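You operate a simulated robot arm through the tools that you are given. There is no shell and no other tool.

Carry out the task below with a simulated two-armed robot. There is one attempt and no reset: what you move stays moved.

Task
Swap the insert in the mould frame for the one on the job card.
Fine: open the work clamp first and shut it on the new insert; the old insert goes on the insert board. Where these are worked on the way, their far stop is far enough and under half their travel is too little: work clamp.

It is judged by the outcome, as a careful person would: the job done as asked, and still so three seconds after it is handed in. It fails if anything else is knocked over, pushed out of place, dropped, spilled or broken.

Robot
Two 6-joint arms with two-finger parallel grippers on one trunk that stands fixed in place. Base frame: the origin is at the foot of the trunk, x ahead of it, y to its left, z up; the work surface is at about z = 0.86. Readings come in m, degrees, newtons and seconds.
The left shoulder is at [0.05, 0.17, 1.282], the right one opposite. Each reaches about 1.092 m from its shoulder. Payload 1.57 kg a hand.
The tool frame of a hand sits at the grasp point between the pads (the TCP): z along the fingers, y along the line on which they close. The tips reach 0.03 m beyond it. The gripper opens to 0.08 m. The fingers are 0.017 m wide and 0.012 m thick; the gripper's body (0.04 by 0.082 m) begins 0.08 m behind the TCP.
Orientation is told as [roll, pitch, yaw] about the base's x, y, z axes, in that order, counted from this pose: with the fingers straight down and closing along the base's y, the tool's x points along the base's -x, its y along +y and its z along -z.

Tools
- The arms move only by the tool step_arm. It takes "left_steps", "right_steps" or both (then of equal length, played together; a hand with none holds still); each is a list of rows, each a list of 7 numbers: the shift along the base's x, y, z in m, then the turn, a rotation vector about the base's x, y, z in degrees, then the closure in counts, from 0 (fully open) to 255 (shut). In form: [[dx, dy, dz, rx, ry, rz, claw], ...]. A call has 1 to 20 rows; each row is the pose to reach, as a shift and turn from the pose commanded when the call began. A row lasts 0.2 s, in which the tool goes at most 0.05 m and 8.6 degrees; a call with a longer step from one row to the next is refused whole, and so is a gripper value outside its range. A pose out of reach is approached as far as the arm can. The call stops where the force on the tool passes 90 N (or 10 N more than at its start, if that is more) or the arm is blocked; 0.2 s more then pass. Each finger travels about 0.045 m/s and halts on what it meets, pressing with about 39 N; the grip force reading is that of the motor and also rises with nothing between the fingers. The clock runs only during rows and for 0.2 s after the last one: add rows that repeat a pose to give the fingers time. It gives the time, the measured TCP pose, the force on the tool (base axes), the opening and the grip force at its end, in the units of the frame above (readings bear some noise), with the torque about the TCP (base axes, N m) and any sound that the robot's microphone picked up, and new pictures: "views" is both (left out), scene, wrist or none (wrist: the cameras of the hands that moved).
- Cameras (640 x 400 px; columns grow to the right, rows downward): "scene" is now at [0.0284, -0.0248, 1.8443]; the picture's right is [-0.35, -0.94, 0.00], its down [-0.75, 0.29, -0.59] and it looks along [0.55, -0.21, -0.81] (base axes); focal length 342 px, centre (320, 200). "left" rides on the left gripper at [0.072, 0.007, -0.122] in its tool frame; the picture's right is [-0.09, 1.00, 0.00], its down [-0.84, -0.08, -0.54] and it looks along [-0.54, -0.05, 0.84] (tool axes); focal length 238 px, centre (320, 200). "right" rides on the right gripper at [0.072, -0.007, -0.122] in its tool frame; the picture's right is [0.09, 1.00, 0.00], its down [-0.84, 0.08, -0.54] and it looks along [-0.54, 0.05, 0.84] (tool axes); focal length 238 px, centre (320, 200). There is no depth. A picture from a camera that has moved, and an enlarged one, comes with that camera's place and axes in the base frame and with its lens.
- lift_body(by): slides the trunk up (or, below 0, down) by that many m; the arms and the scene camera ride with it, the base frame stays. It gives what a move gives, with no picture.
- pan_tilt(pan, tilt): turns the head with the scene camera to pan (to the left, within 86 degrees either way) and tilt (down, from -29 to 69), counted from straight ahead of the robot. It gives what a move gives, and a new picture of the scene camera.
- close_up(camera, box): a new picture of the part [left, top, right, bottom] of that camera's present view, enlarged. No time passes.
- sign_off(): hands the job in; it is judged then, once.

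Places have to be worked out from the pictures, the camera data and where the tool is seen. Open the grippers and draw the arms clear of the work before you hand the job in, unless the task says otherwise.

The tools are called after ">>>" as a command line: name --argument value ..., lists and objects as JSON in quotes. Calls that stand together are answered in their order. step_arm: Moves the arms, as the interface text tells. Its arguments: {"type":"object","properties":{"left_steps":{"type":"array","items":{"type":"array","items":{"type":"number"}}},"right_steps":{"type":"array","items":{"type":"array","items":{"type":"number"}}},"views":{"type":"string","enum":["both","scene","wrist","none"]}},"required":[]} The other tools are called the same way: lift_body (by) slides the trunk up or down; pan_tilt (pan, tilt) turns the head that bears the scene camera; close_up (camera, box) takes an enlarged picture of a part of a camera's view; sign_off () hands the job in.

At the start:

```text
time_s: 0.0
left_tcp_pos: [0.7776, -0.0113, 1.1726]
left_tcp_rot: [-0.1, -0.1, 0.0]
left_contact_force: [-0.5, 0.6, 0.0]
left_moment: [-0.02, 0.02, 0.02]
left_opening: 0.0798
left_gripper_force: 0.1
right_tcp_pos: [0.4827, -0.6216, 1.1725]
right_tcp_rot: [0.0, 0.0, 0.0]
right_contact_force: [0.5, -0.2, 0.0]
right_moment: [-0.02, 0.03, -0.02]
right_opening: 0.0801
right_gripper_force: 0.0
trunk travel left (down, up): [-0.898, 0.072]
head pan, tilt: [-20.7, 53.8]
```

scene: 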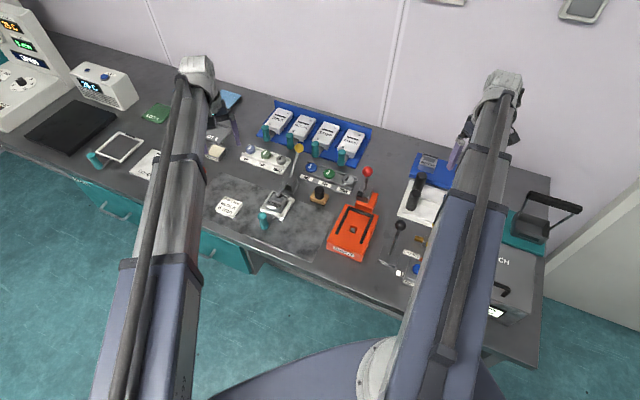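
right: 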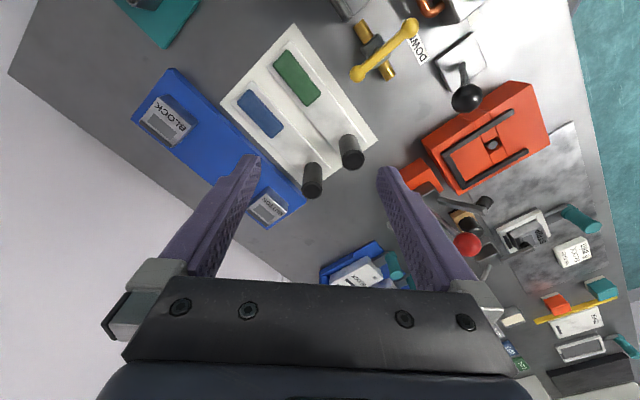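
left: 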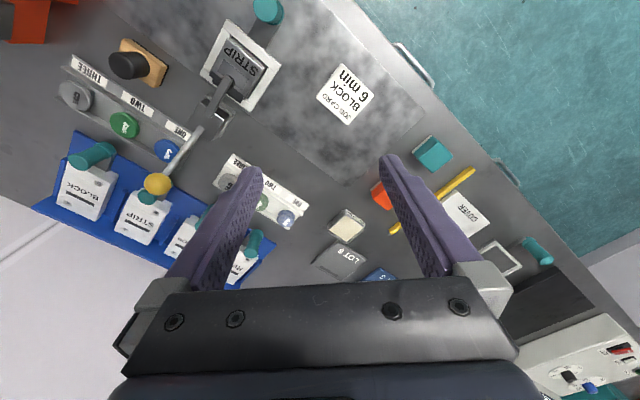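

The job card seems to read "BLOCK 6 min", and the frame holds a STRIP insert. I'll take enlarged views to make sure.

>>> close_up --camera "scene" --box '[200, 90, 380, 240]'

>>> close_up --camera "left" --box '[30, 0, 390, 225]'

>>> close_up --camera "scene" --box '[360, 120, 560, 320]'

>>> close_up --camera "right" --box '[110, 40, 390, 290]'

```text
2.67 times, centred on (290, 165) of scene
camera zoom: at [0.0284, -0.0248, 1.8443], right [-0.35, -0.94, 0.0], down [-0.75, 0.29, -0.59], along [0.55, -0.21, -0.81], focal length 911 px, centre (400, 293)
```

zoom: 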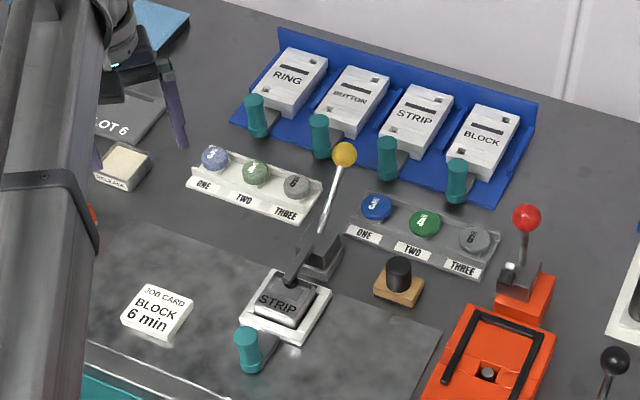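

```text
1.78 times, centred on (210, 112) of left
camera zoom: at [0.7052, -0.005, 1.2943], right [0.09, 1.0, 0.0], down [0.84, -0.08, 0.54], along [0.54, -0.05, -0.84], focal length 424 px, centre (516, 356)
```

zoom: 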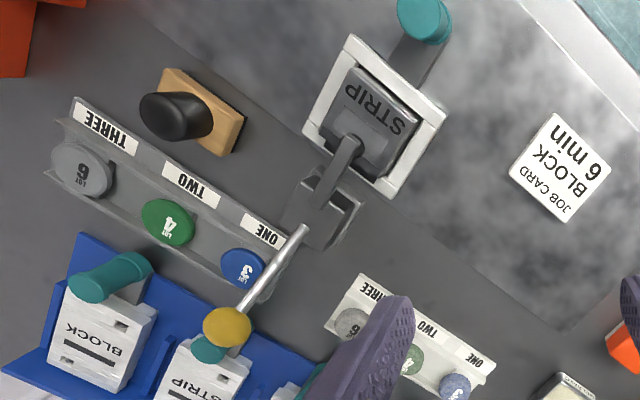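

```text
2.00 times, centred on (460, 220) of scene
camera zoom: at [0.0284, -0.0248, 1.8443], right [-0.35, -0.94, 0.0], down [-0.75, 0.29, -0.59], along [0.55, -0.21, -0.81], focal length 683 px, centre (40, 160)
```

zoom: 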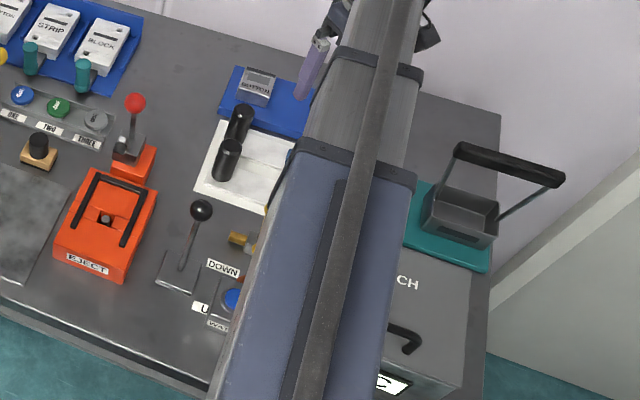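

```text
1.60 times, centred on (250, 165) of right
camera zoom: at [0.4092, -0.6271, 1.2949], right [-0.09, 1.0, 0.0], down [0.84, 0.08, 0.54], along [0.54, 0.05, -0.84], focal length 381 px, centre (432, 256)
```

zoom: 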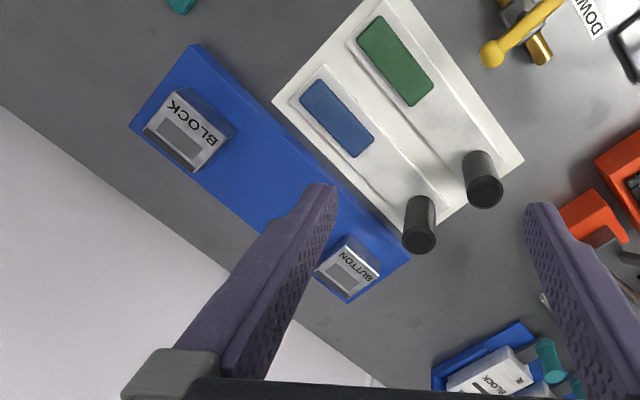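

The job card says BLOCK. The frame, at about (0.72, -0.13), holds STRIP under the yellow-knob clamp. The grey inserts BLOCK and BUTTON sit on the blue board at about (0.61, -0.79). I'll bring both wrist cameras in with hands turned -45°, staying high, to see the details.

>>> step_arm --left_steps '[[-0.02, 0.005, 0, 0, 0, -8, 0], [-0.04, 0.01, 0, 0, 0, -16, 0], [-0.06, 0.015, 0, 0, 0, -24, 0], [-0.08, 0.02, 0, 0, 0, -32, 0], [-0.1, 0.02, 0, 0, 0, -40, 0], [-0.12, 0.02, -0.02, 0, 0, -45, 0]]' --right_steps '[[0.015, -0.02, 0, 0, 0, -8, 0], [0.03, -0.04, 0, 0, 0, -16, 0], [0.045, -0.06, -0.02, 0, 0, -24, 0], [0.06, -0.08, -0.04, 0, 0, -32, 0], [0.07, -0.1, -0.06, 0, 0, -40, 0], [0.08, -0.12, -0.08, 0, 0, -45, 0]]'

```text
time_s: 1.4
left_tcp_pos: [0.6557, 0.008, 1.1729]
left_tcp_rot: [0.1, -0.1, -45.1]
left_contact_force: [-0.3, 0.4, 0.6]
left_moment: [0.01, -0.03, -0.02]
left_opening: 0.08
left_gripper_force: 0.0
left hand out of reach, approached as far as the arm can: row 6
right_tcp_pos: [0.5625, -0.7393, 1.1716]
right_tcp_rot: [-0.1, 0.0, -45.1]
right_contact_force: [0.1, -0.7, 0.3]
right_moment: [0.0, 0.01, -0.03]
right_opening: 0.08
right_gripper_force: 0.0
right hand out of reach, approached as far as the arm can: row 3, 4, 5, 6
trunk travel left (down, up): [-0.898, 0.072]
head pan, tilt: [-20.7, 53.8]
camera scene: at [0.0281, -0.0251, 1.8443], right [-0.35, -0.94, 0.0], down [-0.75, 0.29, -0.59], along [0.55, -0.21, -0.81], focal length 342 px, centre (320, 200)
camera right: at [0.5049, -0.6921, 1.2948], right [0.64, 0.77, 0.0], down [0.65, -0.54, 0.54], along [0.42, -0.35, -0.84], focal length 238 px, centre (320, 200)
camera left: at [0.609, 0.0644, 1.2944], right [0.77, 0.64, 0.0], down [0.54, -0.65, 0.54], along [0.35, -0.42, -0.84], focal length 238 px, centre (320, 200)
```

scene: 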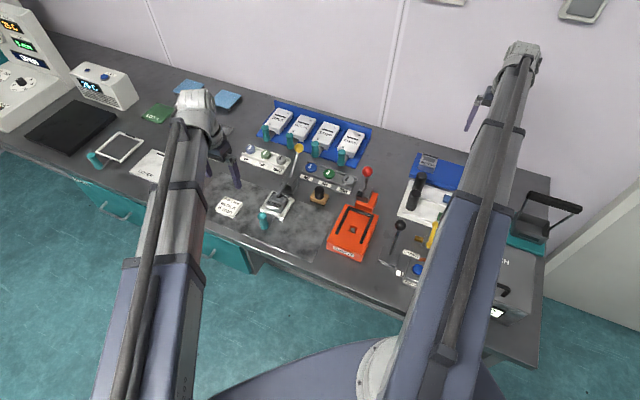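
right: 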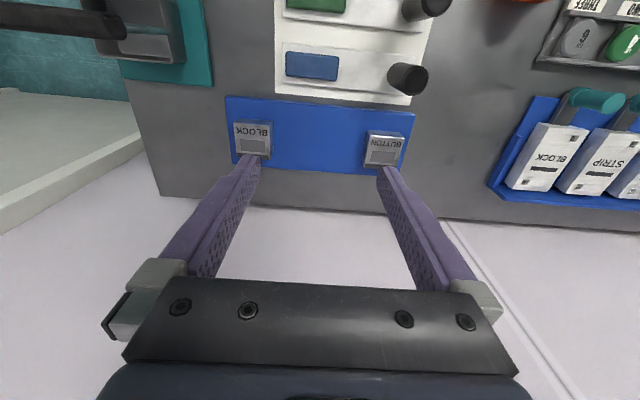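
left: 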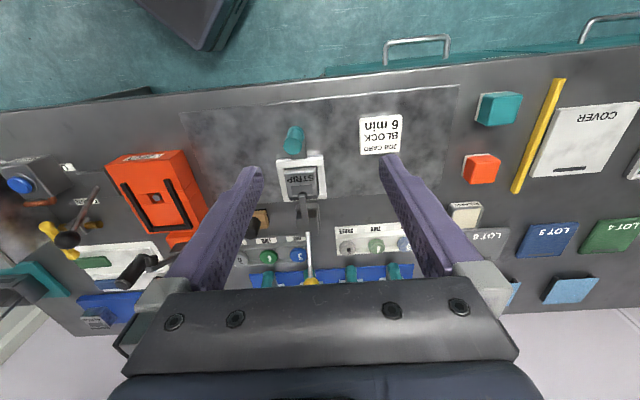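

Both arms made the moves in x, y and yaw, but neither would go lower. I'll try a small downward step by itself to find out what the limit is.

>>> step_arm --right_steps '[[0, 0, -0.02, 0, 0, 0, 0], [0, 0, -0.04, 0, 0, 0, 0]]' --left_steps '[[0, 0, -0.02, 0, 0, 0, 0], [-0.03, 0, -0.02, 0, 0, 0, 0]]' --views "none"

>>> close_up --camera "left" --box '[220, 80, 420, 300]'

>>> close_up --camera "right" --box '[210, 80, 430, 190]'

```text
time_s: 2.0
left_tcp_pos: [0.6256, 0.0088, 1.173]
left_tcp_rot: [0.0, -0.2, -45.0]
left_contact_force: [-0.5, -0.5, 0.1]
left_moment: [0.01, -0.02, -0.02]
left_opening: 0.08
left_gripper_force: 0.1
left hand out of reach, approached as far as the arm can: row 1, 2
right_tcp_pos: [0.5615, -0.7378, 1.1734]
right_tcp_rot: [0.1, -0.1, -44.9]
right_contact_force: [-0.8, 0.0, -0.3]
right_moment: [0.01, -0.01, 0.03]
right_opening: 0.0801
right_gripper_force: 0.0
right hand out of reach, approached as far as the arm can: row 1, 2
trunk travel left (down, up): [-0.898, 0.072]
head pan, tilt: [-20.7, 53.8]
```

```text
1.82 times, centred on (320, 190) of left
camera zoom: at [0.58, 0.0651, 1.2947], right [0.77, 0.64, 0.0], down [0.54, -0.65, 0.54], along [0.35, -0.42, -0.84], focal length 433 px, centre (320, 218)
```

zoom: 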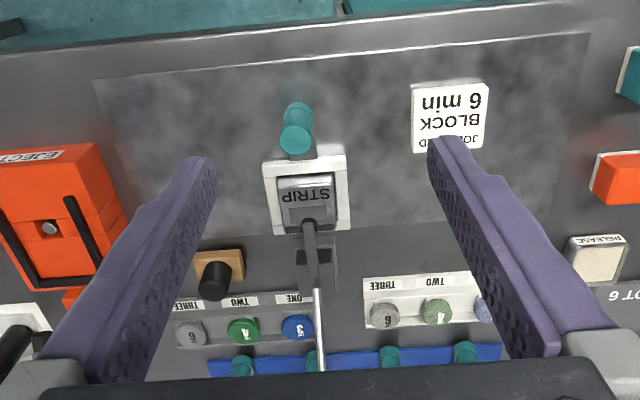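

```text
2.91 times, centred on (320, 135) of right
camera zoom: at [0.5037, -0.6916, 1.2953], right [0.64, 0.77, 0.0], down [0.65, -0.54, 0.54], along [0.42, -0.35, -0.84], focal length 693 px, centre (320, 389)
```

zoom: 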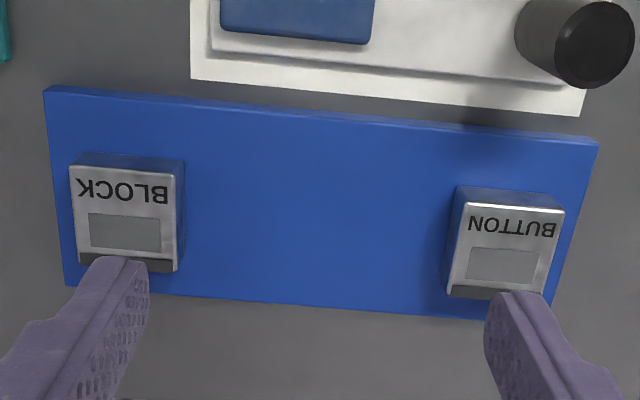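

Neither TCP can go below about 1.173, which is roughly 0.11 m under the shoulders. The trunk has to come down to get lower, so I'll drop it in stages and check the view each time.

>>> lift_body --by -0.12

>>> pan_tilt --pan -25 --tilt 50

>>> close_up --camera "right" --box '[160, 0, 480, 200]'

>>> close_up --camera "left" --box '[160, 40, 480, 240]'

```text
time_s: 3.5
left_tcp_pos: [0.6272, 0.0088, 1.0536]
left_tcp_rot: [0.0, -0.1, -45.0]
left_contact_force: [0.3, 0.1, 0.2]
left_moment: [0.04, 0.0, 0.0]
left_opening: 0.08
left_gripper_force: 0.0
right_tcp_pos: [0.5619, -0.7388, 1.0519]
right_tcp_rot: [0.1, 0.0, -45.1]
right_contact_force: [-0.6, 0.5, 0.7]
right_moment: [0.0, -0.02, -0.01]
right_opening: 0.08
right_gripper_force: 0.0
trunk travel left (down, up): [-0.778, 0.192]
head pan, tilt: [-20.7, 53.8]
```

```text
time_s: 4.2
left_tcp_pos: [0.627, 0.0091, 1.0528]
left_tcp_rot: [0.0, -0.1, -44.9]
left_contact_force: [-0.3, 0.3, -0.2]
left_moment: [0.02, 0.0, -0.01]
left_opening: 0.08
left_gripper_force: 0.1
right_tcp_pos: [0.5621, -0.7386, 1.0519]
right_tcp_rot: [0.0, 0.0, -45.0]
right_contact_force: [-0.2, 0.2, -0.5]
right_moment: [-0.02, 0.0, 0.0]
right_opening: 0.0801
right_gripper_force: 0.0
trunk travel left (down, up): [-0.778, 0.192]
head pan, tilt: [-25.0, 50.0]
camera scene: at [0.0296, -0.0313, 1.7293], right [-0.42, -0.91, 0.0], down [-0.69, 0.32, -0.64], along [0.58, -0.27, -0.77], focal length 342 px, centre (320, 200)
```

scene: 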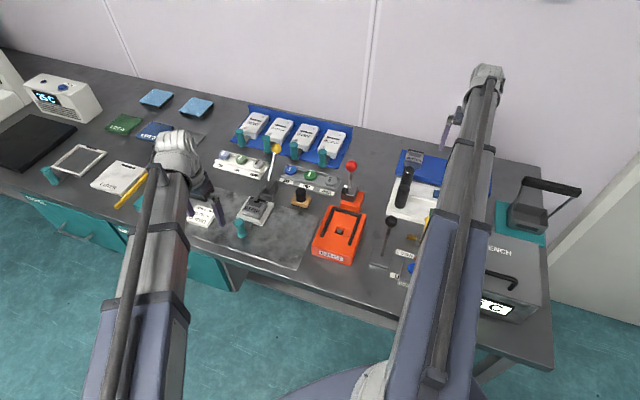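

```text
2.00 times, centred on (320, 100) of right
camera zoom: at [0.5047, -0.6918, 1.1748], right [0.64, 0.77, 0.0], down [0.65, -0.54, 0.54], along [0.42, -0.35, -0.84], focal length 477 px, centre (320, 400)
```

zoom: 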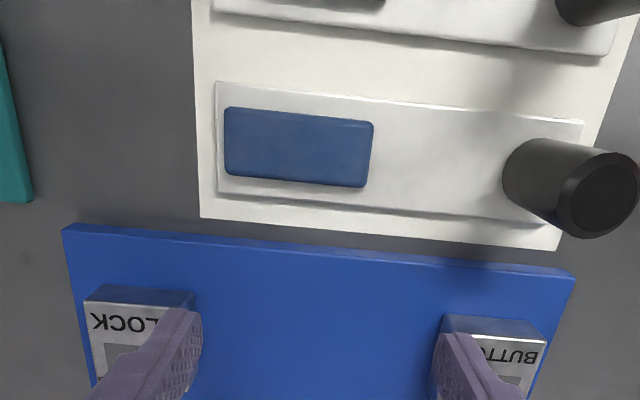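

```text
2.00 times, centred on (320, 140) of left
camera zoom: at [0.5814, 0.0646, 1.1743], right [0.77, 0.64, 0.0], down [0.54, -0.65, 0.54], along [0.35, -0.42, -0.84], focal length 477 px, centre (320, 320)
```

zoom: 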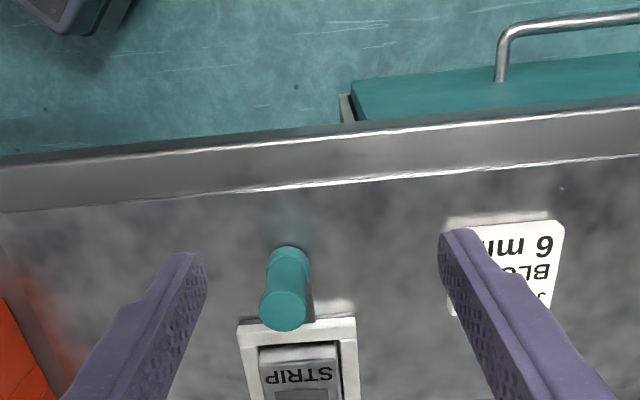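

The lowering went cleanly. Next I'll look more closely at the clamp from the scene camera.

>>> close_up --camera "scene" --box '[225, 130, 325, 240]'

>>> close_up --camera "scene" --box '[300, 140, 400, 270]'

>>> close_up --camera "left" --box '[220, 160, 420, 300]'

```text
3.64 times, centred on (275, 185) of scene
camera zoom: at [0.0296, -0.0313, 1.7293], right [-0.42, -0.91, 0.0], down [-0.69, 0.32, -0.64], along [0.58, -0.27, -0.77], focal length 1242 px, centre (484, 254)
```

zoom: 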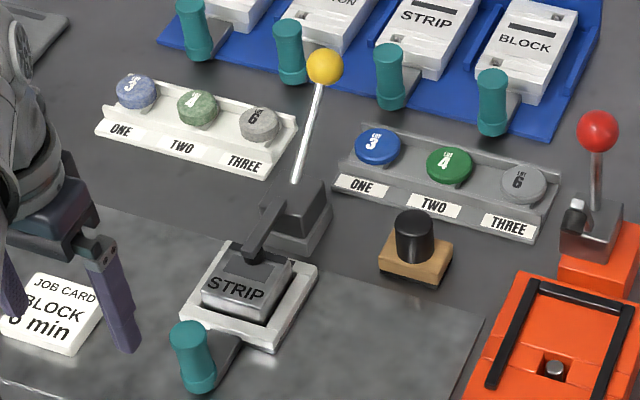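

```text
3.08 times, centred on (350, 205) of scene
camera zoom: at [0.0296, -0.0313, 1.7293], right [-0.42, -0.91, 0.0], down [-0.69, 0.32, -0.64], along [0.58, -0.27, -0.77], focal length 1051 px, centre (228, 185)
```

zoom: 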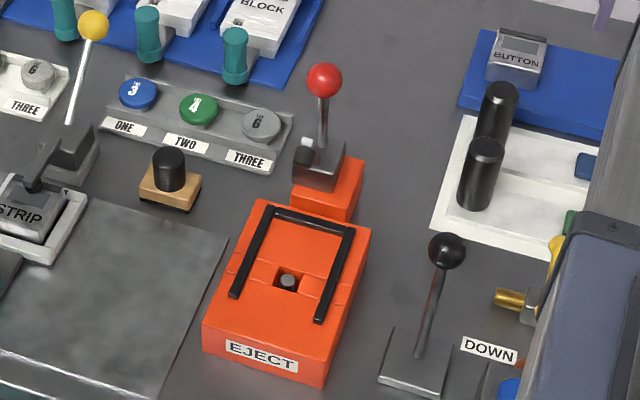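

```text
2.86 times, centred on (320, 230) of left
camera zoom: at [0.5814, 0.0646, 1.1743], right [0.77, 0.64, 0.0], down [0.54, -0.65, 0.54], along [0.35, -0.42, -0.84], focal length 681 px, centre (320, 114)
```

zoom: 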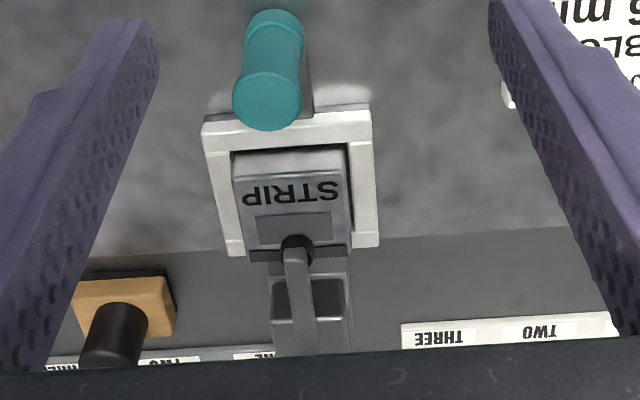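

The clamp has a grey base behind the frame. A black arm presses the insert's far edge, and the yellow-knob lever leans back with its knob near (0.855, -0.26, 0.98). I'll pull the left hand back to the left, raise the right hand, and then lower the trunk.

>>> step_arm --left_steps '[[-0.02, 0.03, 0.03, 0, 0, 0, 0], [-0.04, 0.07, 0.06, 0, 0, 0, 0], [-0.06, 0.11, 0.09, 0, 0, 0, 0], [-0.08, 0.15, 0.12, 0, 0, 0, 0], [-0.1, 0.19, 0.15, 0, 0, 0, 0], [-0.12, 0.23, 0.17, 0, 0, 0, 0]]' --right_steps '[[0, 0, 0.03, 0, 0, 0, 0], [0, 0, 0.06, 0, 0, 0, 0], [0, 0, 0.09, 0, 0, 0, 0], [0, 0, 0.12, 0, 0, 0, 0], [0, 0, 0.15, 0, 0, 0, 0], [0, 0, 0.17, 0, 0, 0, 0]]' --views "none"

```text
refused: row 2 steps farther than a row can; nothing moved
```

The left-hand steps were too long for one row, so I'll shorten them.

>>> step_arm --left_steps '[[-0.015, 0.03, 0.03, 0, 0, 0, 0], [-0.03, 0.06, 0.06, 0, 0, 0, 0], [-0.045, 0.09, 0.09, 0, 0, 0, 0], [-0.06, 0.12, 0.12, 0, 0, 0, 0], [-0.075, 0.15, 0.15, 0, 0, 0, 0], [-0.09, 0.19, 0.17, 0, 0, 0, 0], [-0.1, 0.23, 0.17, 0, 0, 0, 0]]' --right_steps '[[0, 0, 0.03, 0, 0, 0, 0], [0, 0, 0.06, 0, 0, 0, 0], [0, 0, 0.09, 0, 0, 0, 0], [0, 0, 0.12, 0, 0, 0, 0], [0, 0, 0.15, 0, 0, 0, 0], [0, 0, 0.17, 0, 0, 0, 0], [0, 0, 0.17, 0, 0, 0, 0]]' --views "none"

```text
time_s: 5.8
left_tcp_pos: [0.5182, 0.2402, 1.0509]
left_tcp_rot: [-0.2, -0.1, -45.0]
left_contact_force: [-0.4, -0.5, -0.3]
left_moment: [-0.04, 0.03, 0.0]
left_opening: 0.0801
left_gripper_force: 0.1
left hand out of reach, approached as far as the arm can: row 1, 2, 3, 4, 5, 6, 7
right_tcp_pos: [0.5582, -0.7325, 1.0534]
right_tcp_rot: [0.0, 0.1, -44.9]
right_contact_force: [-0.3, 0.4, -0.1]
right_moment: [-0.01, 0.0, 0.03]
right_opening: 0.0799
right_gripper_force: 0.1
right hand out of reach, approached as far as the arm can: row 1, 2, 3, 4, 5, 6, 7
trunk travel left (down, up): [-0.778, 0.192]
head pan, tilt: [-25.0, 50.0]
```

Neither hand will move vertically from here, up or down, so height seems to come from the trunk alone. The left hand is off the table edge, so I'll test there whether tilting is possible.

>>> step_arm --left_steps '[[0, 0, 0, 0, 8, 0, 0], [0, 0, 0, 0, 16, 0, 0], [0, 0, 0, 0, 16, 0, 0]]' --views "none"

>>> step_arm --left_steps '[[0, 0, 0.03, 0, 0, 0, 0], [0, 0, 0.06, 0, 0, 0, 0], [0, 0, 0.06, 0, 0, 0, 0]]' --views "scene"

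```text
time_s: 6.5
left_tcp_pos: [0.5236, 0.2386, 1.0617]
left_tcp_rot: [-11.7, 11.2, -46.1]
left_contact_force: [1.1, 0.1, -0.3]
left_moment: [-0.01, 0.01, 0.0]
left_opening: 0.0802
left_gripper_force: 0.1
left hand out of reach, approached as far as the arm can: row 2, 3
right_tcp_pos: [0.5592, -0.7327, 1.0525]
right_tcp_rot: [0.0, 0.0, -45.0]
right_contact_force: [0.7, -0.2, -0.3]
right_moment: [0.02, -0.01, 0.0]
right_opening: 0.0802
right_gripper_force: 0.0
trunk travel left (down, up): [-0.778, 0.192]
head pan, tilt: [-25.0, 50.0]
```

```text
time_s: 7.3
left_tcp_pos: [0.525, 0.2386, 1.0617]
left_tcp_rot: [-11.6, 11.2, -46.1]
left_contact_force: [0.1, 0.0, -0.1]
left_moment: [-0.01, -0.01, 0.02]
left_opening: 0.08
left_gripper_force: 0.1
left hand out of reach, approached as far as the arm can: row 1, 2, 3
right_tcp_pos: [0.5576, -0.7322, 1.052]
right_tcp_rot: [0.0, 0.0, -45.0]
right_contact_force: [0.6, 0.4, 0.2]
right_moment: [0.03, 0.02, -0.01]
right_opening: 0.0802
right_gripper_force: 0.1
trunk travel left (down, up): [-0.778, 0.192]
head pan, tilt: [-25.0, 50.0]
camera scene: at [0.0295, -0.0313, 1.7293], right [-0.42, -0.91, 0.0], down [-0.69, 0.32, -0.64], along [0.58, -0.27, -0.77], focal length 342 px, centre (320, 200)
```

scene: 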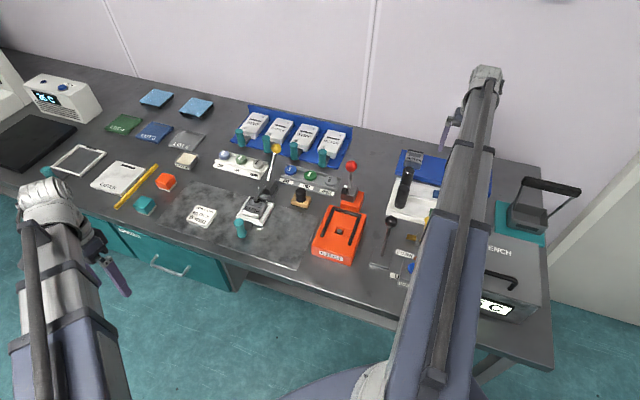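

These arms look like straight booms that yaw and extend, with all height coming from the trunk. The red knob reaches about z=1.05 near (0.615, -0.40), so I'll raise the trunk for the transit. Then I'll straighten the left hand and swing the right hand over toward the clamp.

>>> lift_body --by 0.1

>>> step_arm --left_steps '[[-0.01, 0, 0, 0, -8, 0, 0], [-0.02, 0, 0, 0, -16, 0, 0], [-0.02, 0.02, 0, 0, -16, 0, 0], [-0.02, 0.04, 0, 0, -16, 0, 0], [-0.02, 0.05, 0, 0, -16, 0, 0], [-0.02, 0.06, 0, 0, -16, 0, 0], [-0.02, 0.07, 0, 0, -16, 0, 0], [-0.02, 0.08, 0, 0, -16, 0, 0], [-0.02, 0.08, 0, 0, -16, 0, 0], [-0.02, 0.08, 0, 0, -16, 0, 0], [-0.02, 0.08, 0, 0, -16, 0, 0], [-0.02, 0.08, 0, 0, -16, 0, 0]]' --right_steps '[[0.02, 0.04, 0, 0, 0, 0, 0], [0.04, 0.085, 0, 0, 0, 0, 0], [0.06, 0.13, 0, 0, 0, 0, 0], [0.08, 0.175, 0, 0, 0, 0, 0], [0.1, 0.22, 0, 0, 0, 0, 0], [0.12, 0.265, 0, 0, 0, 0, 0], [0.14, 0.31, 0, 0, 0, 0, 0], [0.16, 0.355, 0, 0, 0, 0, 0], [0.18, 0.4, 0, 0, 0, 0, 0], [0.2, 0.445, 0, 0, 0, 0, 0], [0.22, 0.49, 0, 0, 0, 0, 0], [0.235, 0.525, 0, 0, 0, 0, 0]]'

```text
time_s: 8.7
left_tcp_pos: [0.5248, 0.2391, 1.1606]
left_tcp_rot: [-11.5, 11.2, -46.0]
left_contact_force: [0.3, -0.4, 0.8]
left_moment: [-0.02, 0.01, 0.0]
left_opening: 0.08
left_gripper_force: 0.0
right_tcp_pos: [0.5585, -0.732, 1.1522]
right_tcp_rot: [0.0, 0.1, -45.1]
right_contact_force: [-0.1, 0.2, -1.1]
right_moment: [0.03, 0.0, -0.01]
right_opening: 0.0797
right_gripper_force: 0.0
trunk travel left (down, up): [-0.878, 0.092]
head pan, tilt: [-25.0, 50.0]
```

```text
time_s: 11.3
left_tcp_pos: [0.5069, 0.3175, 1.1523]
left_tcp_rot: [0.0, -0.1, -45.0]
left_contact_force: [-0.6, -0.3, 0.9]
left_moment: [0.0, -0.04, 0.02]
left_opening: 0.0799
left_gripper_force: 0.0
left hand out of reach, approached as far as the arm can: row 1, 2, 3, 4, 5, 6, 7, 8, 9, 10, 11, 12
right_tcp_pos: [0.7921, -0.2079, 1.1523]
right_tcp_rot: [0.0, 0.0, -45.0]
right_contact_force: [-0.6, 1.1, -1.2]
right_moment: [-0.01, 0.0, -0.05]
right_opening: 0.0801
right_gripper_force: 0.0
right hand out of reach, approached as far as the arm can: row 6
trunk travel left (down, up): [-0.878, 0.092]
head pan, tilt: [-25.0, 50.0]
camera scene: at [0.0299, -0.0305, 1.8293], right [-0.42, -0.91, 0.0], down [-0.69, 0.32, -0.64], along [0.58, -0.27, -0.77], focal length 342 px, centre (320, 200)
camera right: at [0.7344, -0.1605, 1.2748], right [0.64, 0.77, 0.0], down [0.65, -0.54, 0.54], along [0.42, -0.35, -0.84], focal length 238 px, centre (320, 200)
camera left: at [0.4606, 0.374, 1.274], right [0.77, 0.64, 0.0], down [0.54, -0.65, 0.54], along [0.35, -0.42, -0.84], focal length 238 px, centre (320, 200)
```

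scene: 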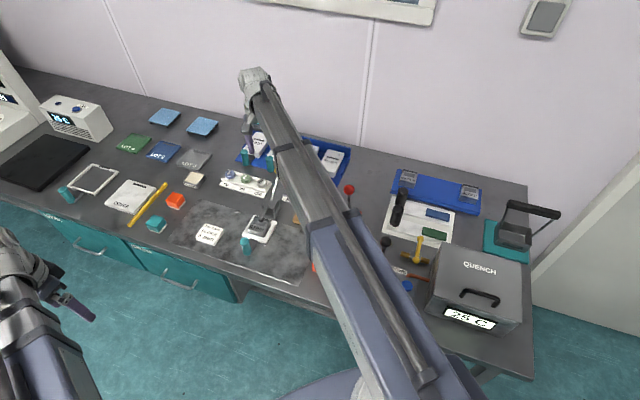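
right: 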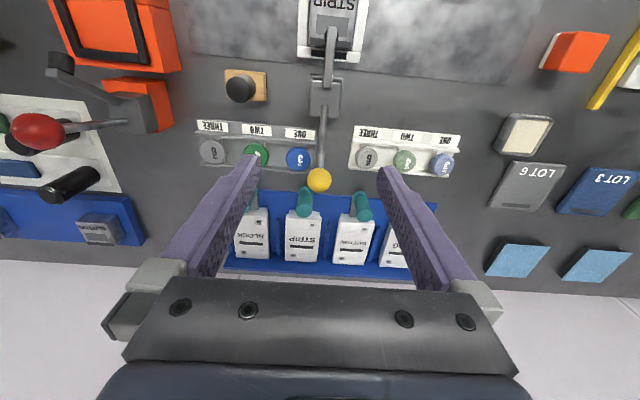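
left: 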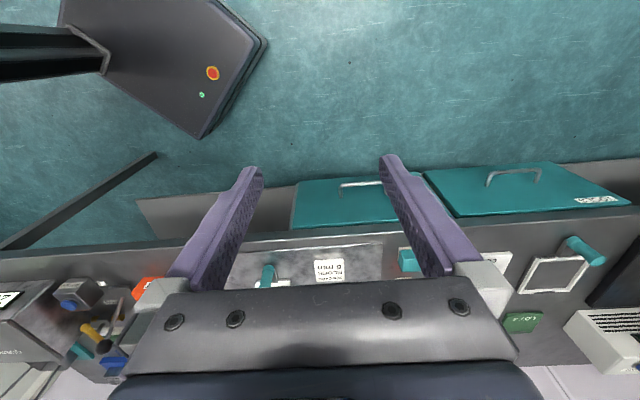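

The booms are confirmed and the clamp now sits between the right fingers. I'll enlarge that view to read the mechanism.

>>> close_up --camera "right" --box '[260, 0, 400, 210]'

>>> close_up --camera "scene" --box '[380, 160, 560, 340]'

>>> close_up --camera "right" --box '[0, 0, 180, 230]'

```text
1.90 times, centred on (330, 105) of right
camera zoom: at [0.7344, -0.1605, 1.2748], right [0.64, 0.77, 0.0], down [0.65, -0.54, 0.54], along [0.42, -0.35, -0.84], focal length 454 px, centre (301, 381)
```

zoom: 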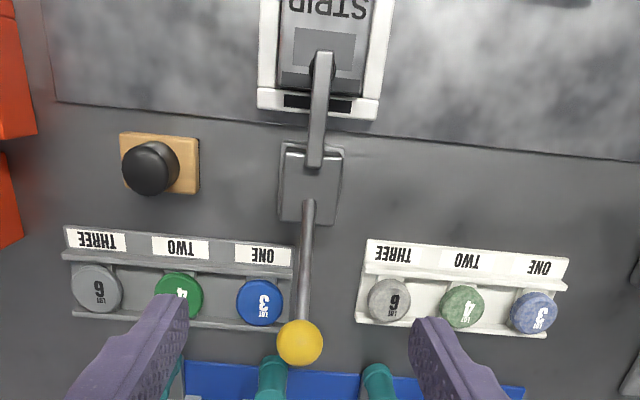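

```text
2.22 times, centred on (470, 250) of scene
camera zoom: at [0.0299, -0.0305, 1.8293], right [-0.42, -0.91, 0.0], down [-0.69, 0.32, -0.64], along [0.58, -0.27, -0.77], focal length 759 px, centre (-13, 89)
```

zoom: 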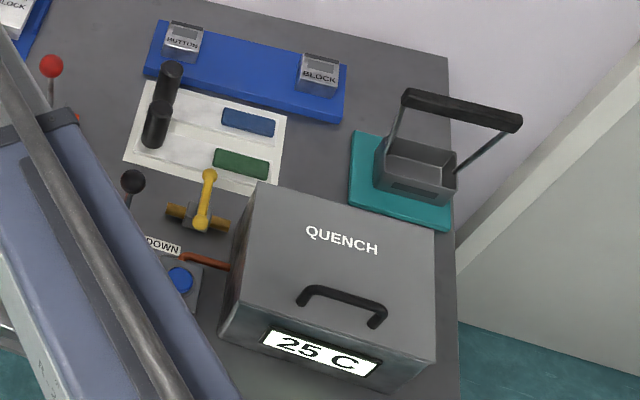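

```text
1.74 times, centred on (90, 115) of right
camera zoom: at [0.7344, -0.1605, 1.2748], right [0.64, 0.77, 0.0], down [0.65, -0.54, 0.54], along [0.42, -0.35, -0.84], focal length 414 px, centre (720, 348)
```

zoom: 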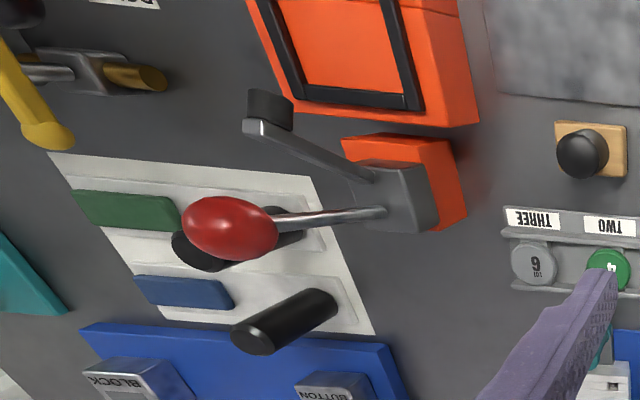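

The red-knob clamp is the same type, and it stands open with its lever upright and its arm raised. So the yellow clamp should open by swinging its lever up toward the robot. I need to see how much room there is behind the yellow knob next to the teal rack handles.

>>> close_up --camera "right" --box '[270, 150, 390, 250]'

>>> pan_tilt --pan -14 --tilt 48

>>> close_up --camera "scene" --box '[210, 100, 350, 240]'

```text
4.00 times, centred on (330, 200) of right
camera zoom: at [0.7344, -0.1605, 1.2748], right [0.64, 0.77, 0.0], down [0.65, -0.54, 0.54], along [0.42, -0.35, -0.84], focal length 953 px, centre (280, 200)
```

zoom: 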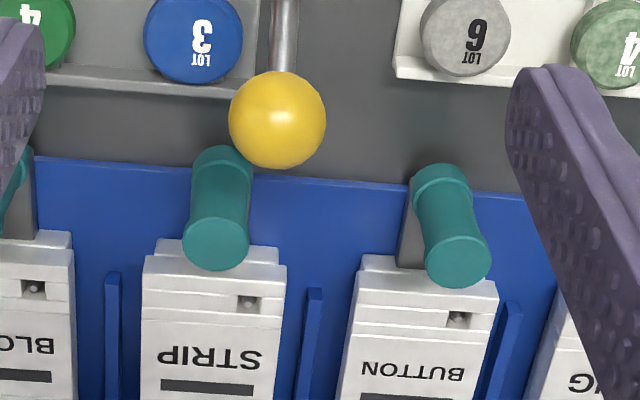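

```text
time_s: 12.0
left_tcp_pos: [0.5071, 0.3179, 1.1527]
left_tcp_rot: [-0.1, -0.1, -45.0]
left_contact_force: [0.8, -1.1, -0.9]
left_moment: [0.01, 0.01, 0.02]
left_opening: 0.0804
left_gripper_force: 0.1
right_tcp_pos: [0.792, -0.2077, 1.1527]
right_tcp_rot: [0.1, 0.0, -45.0]
right_contact_force: [-0.3, 1.7, 0.3]
right_moment: [-0.01, -0.03, 0.02]
right_opening: 0.0798
right_gripper_force: 0.1
trunk travel left (down, up): [-0.878, 0.092]
head pan, tilt: [-14.0, 48.0]
camera scene: at [0.0362, -0.0178, 1.832], right [-0.24, -0.97, 0.0], down [-0.72, 0.18, -0.67], along [0.65, -0.16, -0.74], focal length 342 px, centre (320, 200)
```

scene: 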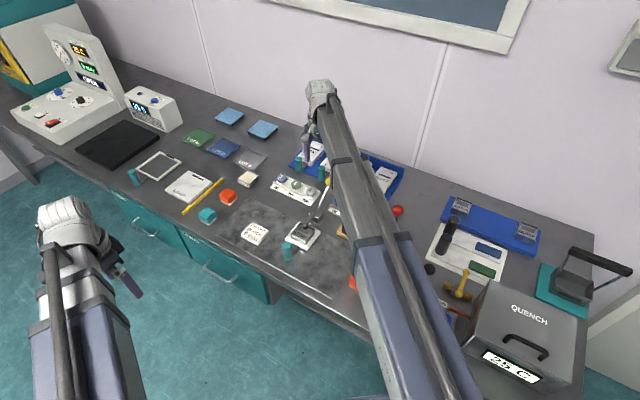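

```text
2.86 times, centred on (280, 170) of scene
camera zoom: at [0.0362, -0.0178, 1.832], right [-0.24, -0.97, 0.0], down [-0.72, 0.18, -0.67], along [0.65, -0.16, -0.74], focal length 976 px, centre (434, 286)
```

zoom: 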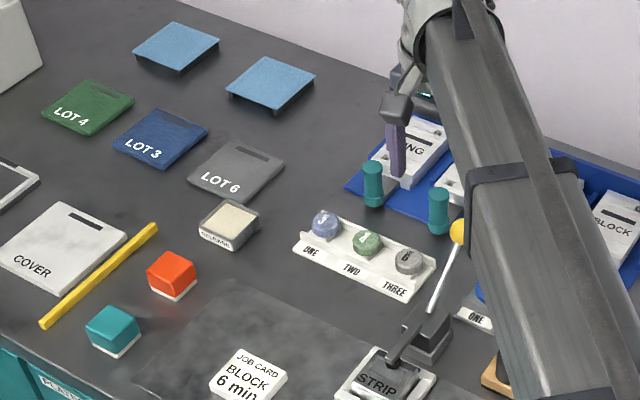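

The teal handles stand about 6 cm behind the knob and are 0.957 tall, so a closed finger pair fits in the gap at about (0.8765, -0.284). I'll close the right fingers, move over that gap, and lower part of the way.

>>> step_arm --right_steps '[[0.03, -0.025, 0, 0, 0, 0, 80], [0.055, -0.05, 0, 0, 0, 0, 160], [0.0845, -0.0761, 0, 0, 0, 0, 255], [0.0845, -0.0761, 0, 0, 0, 0, 255], [0.0845, -0.0761, 0, 0, 0, 0, 255], [0.0845, -0.0761, 0, 0, 0, 0, 255]]' --views "none"

>>> lift_body --by -0.08

>>> close_up --camera "right" --box '[160, 80, 480, 280]'

>>> close_up --camera "scene" --box '[230, 70, 430, 250]'

```text
time_s: 13.4
left_tcp_pos: [0.5066, 0.3174, 1.1517]
left_tcp_rot: [0.0, -0.1, -44.9]
left_contact_force: [0.1, -0.3, 0.8]
left_moment: [-0.01, 0.0, 0.02]
left_opening: 0.08
left_gripper_force: 0.0
right_tcp_pos: [0.8805, -0.2856, 1.1528]
right_tcp_rot: [-0.1, 0.0, -45.0]
right_contact_force: [-0.5, 0.0, -0.1]
right_moment: [-0.01, 0.01, 0.0]
right_opening: 0.0
right_gripper_force: 21.7
trunk travel left (down, up): [-0.878, 0.092]
head pan, tilt: [-14.0, 48.0]
```

```text
time_s: 14.6
left_tcp_pos: [0.506, 0.3186, 1.0715]
left_tcp_rot: [0.0, -0.1, -45.0]
left_contact_force: [-0.5, 0.6, -0.9]
left_moment: [-0.03, 0.04, -0.01]
left_opening: 0.0801
left_gripper_force: 0.0
right_tcp_pos: [0.8806, -0.2846, 1.0728]
right_tcp_rot: [0.0, -0.1, -45.0]
right_contact_force: [0.4, -0.6, -0.2]
right_moment: [-0.01, 0.01, -0.01]
right_opening: 0.0
right_gripper_force: 21.2
trunk travel left (down, up): [-0.798, 0.172]
head pan, tilt: [-14.0, 48.0]
```

```text
2.00 times, centred on (320, 180) of right
camera zoom: at [0.8227, -0.2383, 1.195], right [0.64, 0.77, 0.0], down [0.65, -0.54, 0.54], along [0.42, -0.35, -0.84], focal length 477 px, centre (320, 240)
```

zoom: 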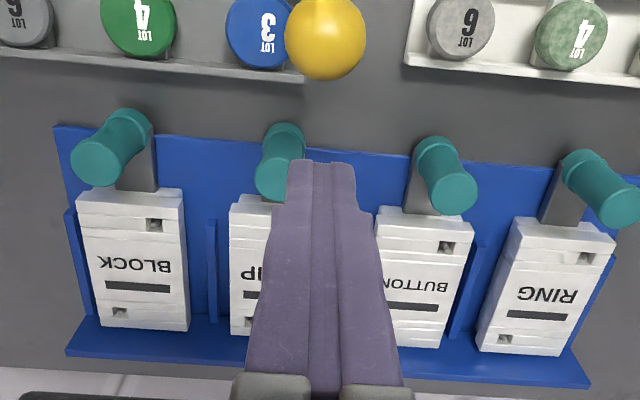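

```text
2.22 times, centred on (330, 160) of scene
camera zoom: at [0.0361, -0.0178, 1.7521], right [-0.24, -0.97, 0.0], down [-0.72, 0.18, -0.67], along [0.65, -0.16, -0.74], focal length 759 px, centre (298, 289)
```

zoom: 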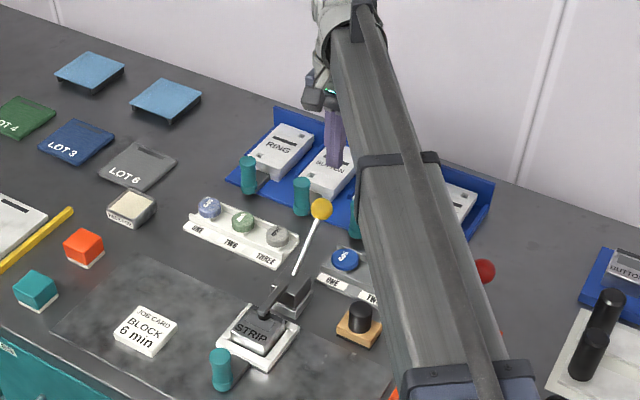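

The fingers are lined up behind the knob, with about 1 cm to the knob and 2 cm to the handles. I'll lower so the tips reach about 0.955.

>>> lift_body --by -0.06

>>> lift_body --by -0.028

>>> close_up --camera "right" --box '[160, 80, 480, 280]'

>>> close_up --camera "scene" --box '[230, 70, 430, 250]'

```text
time_s: 15.6
left_tcp_pos: [0.5062, 0.3166, 1.0119]
left_tcp_rot: [0.0, -0.2, -45.1]
left_contact_force: [-0.3, 0.9, 0.4]
left_moment: [-0.01, 0.01, -0.02]
left_opening: 0.0801
left_gripper_force: 0.0
right_tcp_pos: [0.8796, -0.2848, 1.0119]
right_tcp_rot: [0.0, 0.1, -45.0]
right_contact_force: [-0.1, -0.1, -0.1]
right_moment: [-0.01, 0.0, 0.02]
right_opening: 0.0
right_gripper_force: 21.1
trunk travel left (down, up): [-0.738, 0.232]
head pan, tilt: [-14.0, 48.0]
```

```text
time_s: 16.3
left_tcp_pos: [0.5063, 0.3177, 0.9853]
left_tcp_rot: [0.0, -0.1, -44.9]
left_contact_force: [0.3, -0.6, 0.5]
left_moment: [0.01, -0.01, 0.01]
left_opening: 0.08
left_gripper_force: 0.0
right_tcp_pos: [0.8798, -0.2853, 0.9844]
right_tcp_rot: [0.0, 0.0, -45.0]
right_contact_force: [0.2, 0.4, -0.6]
right_moment: [0.0, 0.0, -0.04]
right_opening: 0.0002
right_gripper_force: 21.2
trunk travel left (down, up): [-0.71, 0.26]
head pan, tilt: [-14.0, 48.0]
```

```text
2.00 times, centred on (320, 180) of right
camera zoom: at [0.8227, -0.2383, 1.107], right [0.64, 0.77, 0.0], down [0.65, -0.54, 0.54], along [0.42, -0.35, -0.84], focal length 477 px, centre (320, 240)
```

zoom: 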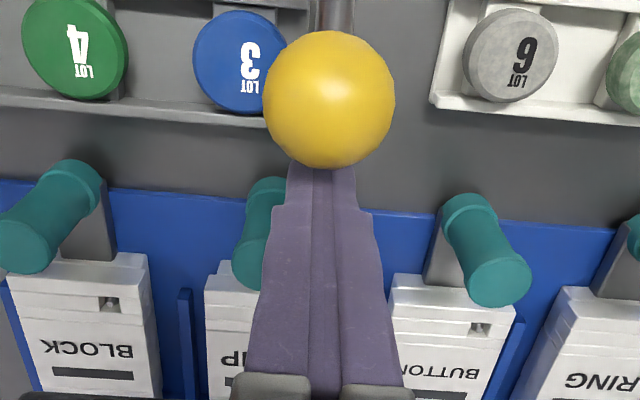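

```text
2.22 times, centred on (330, 160) of scene
camera zoom: at [0.036, -0.0178, 1.664], right [-0.24, -0.97, 0.0], down [-0.72, 0.18, -0.67], along [0.65, -0.16, -0.74], focal length 759 px, centre (298, 289)
```

zoom: 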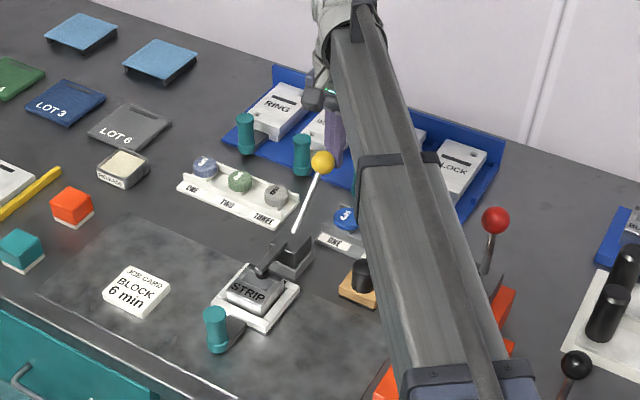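

The fingers are behind the knob. I'll pull 3 cm toward the robot in small steps and watch the force and the lever.

>>> step_arm --right_steps '[[-0.005, 0.005, 0, 0, 0, 0, 255], [-0.01, 0.01, 0, 0, 0, 0, 255], [-0.015, 0.015, 0, 0, 0, 0, 255], [-0.02, 0.02, 0, 0, 0, 0, 255]]' --views "both"

```text
time_s: 17.3
left_tcp_pos: [0.5053, 0.3176, 0.9835]
left_tcp_rot: [0.1, 0.1, -44.9]
left_contact_force: [-0.6, -0.4, 0.2]
left_moment: [0.01, -0.01, 0.03]
left_opening: 0.0798
left_gripper_force: 0.0
right_tcp_pos: [0.8576, -0.2585, 0.9832]
right_tcp_rot: [0.1, 0.4, -44.5]
right_contact_force: [0.9, -1.2, 1.8]
right_moment: [-0.14, -0.01, 0.0]
right_opening: 0.0001
right_gripper_force: 21.2
trunk travel left (down, up): [-0.71, 0.26]
head pan, tilt: [-14.0, 48.0]
camera scene: at [0.0371, -0.0199, 1.6637], right [-0.24, -0.97, 0.0], down [-0.72, 0.18, -0.67], along [0.65, -0.16, -0.74], focal length 342 px, centre (320, 200)
camera right: at [0.8008, -0.2137, 1.1066], right [0.63, 0.77, 0.0], down [0.65, -0.54, 0.53], along [0.41, -0.34, -0.84], focal length 238 px, centre (320, 200)
```

scene: 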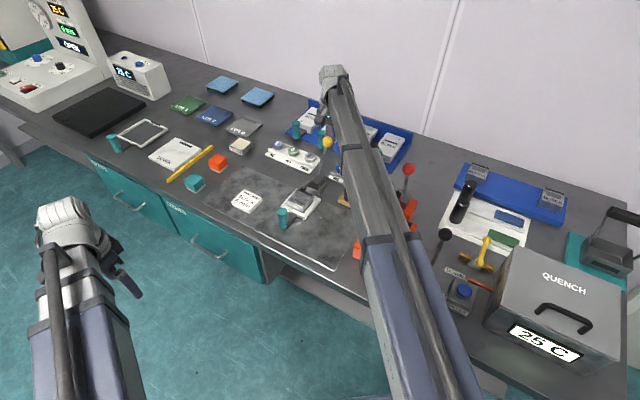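
right: 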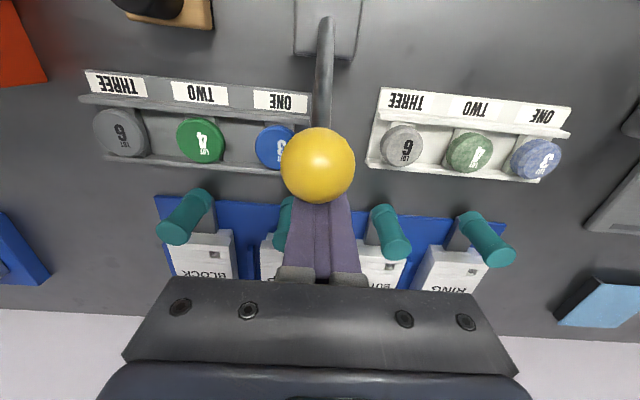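

The lever follows with about 2 N, so this is the opening direction. I'll keep pulling.

>>> step_arm --right_steps '[[-0.007, 0.007, 0, 0, 0, 0, 255], [-0.014, 0.014, 0, 0, 0, 0, 255], [-0.021, 0.021, 0, 0, 0, 0, 255], [-0.028, 0.028, 0, 0, 0, 0, 255], [-0.035, 0.035, 0, 0, 0, 0, 255], [-0.042, 0.042, 0, 0, 0, 0, 255]]' --views "both"

>>> close_up --camera "scene" --box '[250, 100, 410, 240]'

```text
time_s: 18.7
left_tcp_pos: [0.5066, 0.3176, 0.9838]
left_tcp_rot: [0.0, -0.2, -44.9]
left_contact_force: [-0.7, -0.7, -0.6]
left_moment: [-0.01, -0.04, 0.01]
left_opening: 0.0798
left_gripper_force: 0.1
right_tcp_pos: [0.8173, -0.2228, 0.9853]
right_tcp_rot: [0.0, 0.0, -45.0]
right_contact_force: [0.5, -0.7, -0.1]
right_moment: [0.03, 0.0, -0.03]
right_opening: 0.0
right_gripper_force: 21.2
trunk travel left (down, up): [-0.71, 0.26]
head pan, tilt: [-14.0, 48.0]
camera scene: at [0.0361, -0.0176, 1.664], right [-0.24, -0.97, 0.0], down [-0.72, 0.18, -0.67], along [0.65, -0.16, -0.74], focal length 342 px, centre (320, 200)
camera right: at [0.7599, -0.1763, 1.107], right [0.64, 0.77, 0.0], down [0.65, -0.54, 0.54], along [0.42, -0.35, -0.84], focal length 238 px, centre (320, 200)
```

scene: 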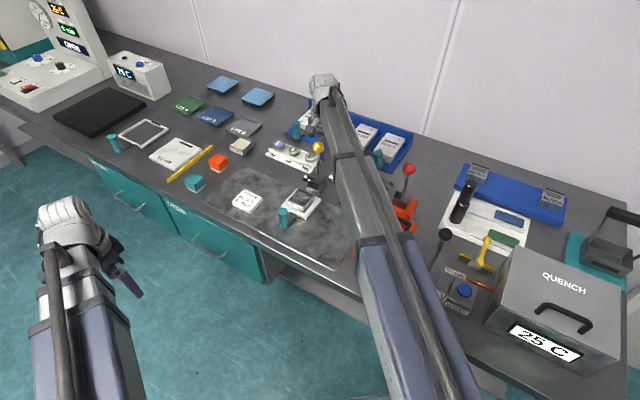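
right: 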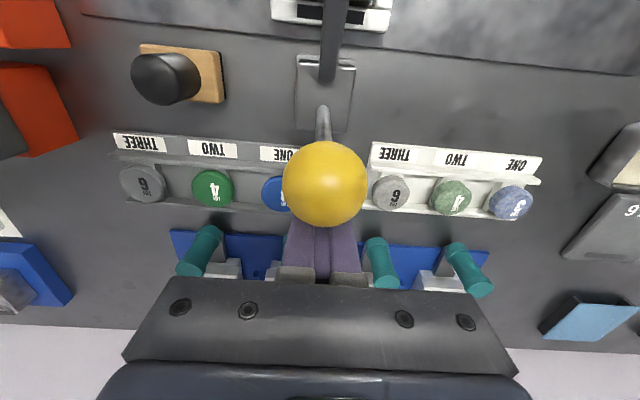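

```text
2.86 times, centred on (330, 170) of scene
camera zoom: at [0.0361, -0.0176, 1.664], right [-0.24, -0.97, 0.0], down [-0.72, 0.18, -0.67], along [0.65, -0.16, -0.74], focal length 976 px, centre (291, 286)
```

zoom: 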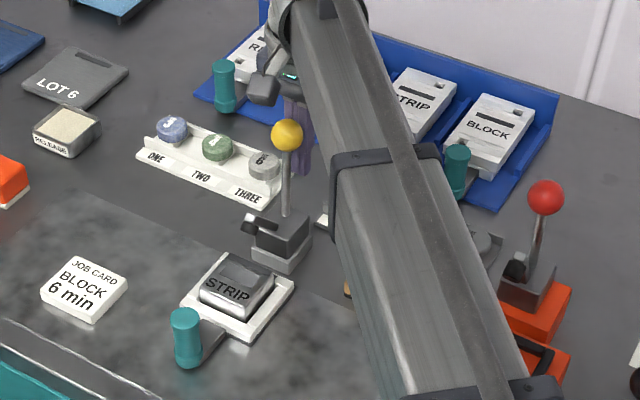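

The clamp arm is lifting clear of the insert. I'll keep pulling in small steps until the stop.

>>> step_arm --right_steps '[[-0.006, 0.006, 0, 0, 0, 0, 255], [-0.012, 0.012, 0, 0, 0, 0, 255], [-0.018, 0.018, 0, 0, 0, 0, 255], [-0.024, 0.024, 0, 0, 0, 0, 255]]' --views "wrist"

>>> close_up --camera "scene" --box '[250, 100, 410, 240]'

```text
time_s: 19.7
left_tcp_pos: [0.5089, 0.3162, 0.9846]
left_tcp_rot: [0.0, 0.0, -45.1]
left_contact_force: [0.5, 1.5, 0.6]
left_moment: [-0.01, -0.01, 0.01]
left_opening: 0.0801
left_gripper_force: 0.0
right_tcp_pos: [0.8, -0.2054, 0.983]
right_tcp_rot: [0.2, -0.5, -45.3]
right_contact_force: [37.9, -26.1, 25.0]
right_moment: [0.51, 0.6, -0.01]
right_opening: 0.0
right_gripper_force: 21.4
trunk travel left (down, up): [-0.71, 0.26]
head pan, tilt: [-14.0, 48.0]
camera right: at [0.7422, -0.1584, 1.1053], right [0.64, 0.77, 0.0], down [0.64, -0.54, 0.55], along [0.42, -0.35, -0.84], focal length 238 px, centre (320, 200)
```

right: 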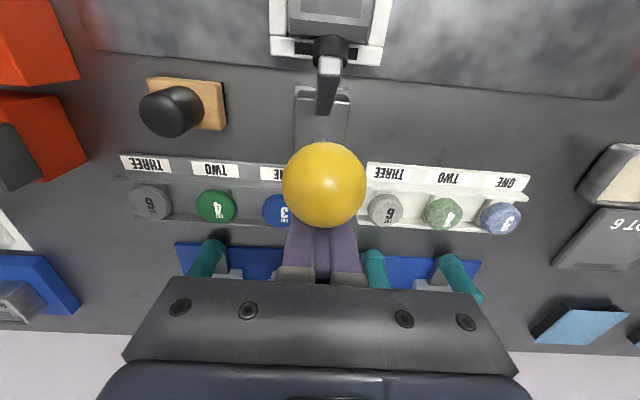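

```text
2.86 times, centred on (330, 170) of scene
camera zoom: at [0.039, -0.0207, 1.6644], right [-0.24, -0.97, 0.0], down [-0.72, 0.18, -0.67], along [0.65, -0.16, -0.74], focal length 976 px, centre (291, 286)
```

zoom: 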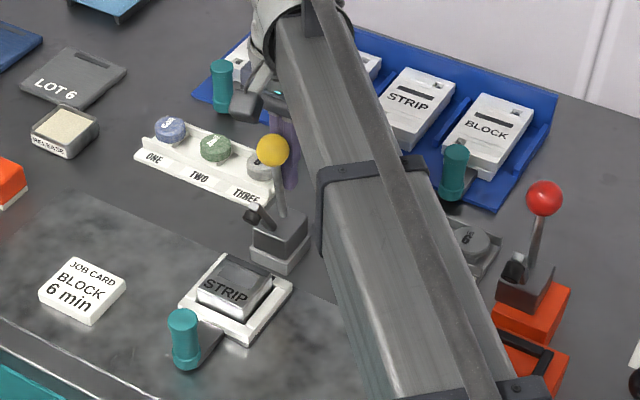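

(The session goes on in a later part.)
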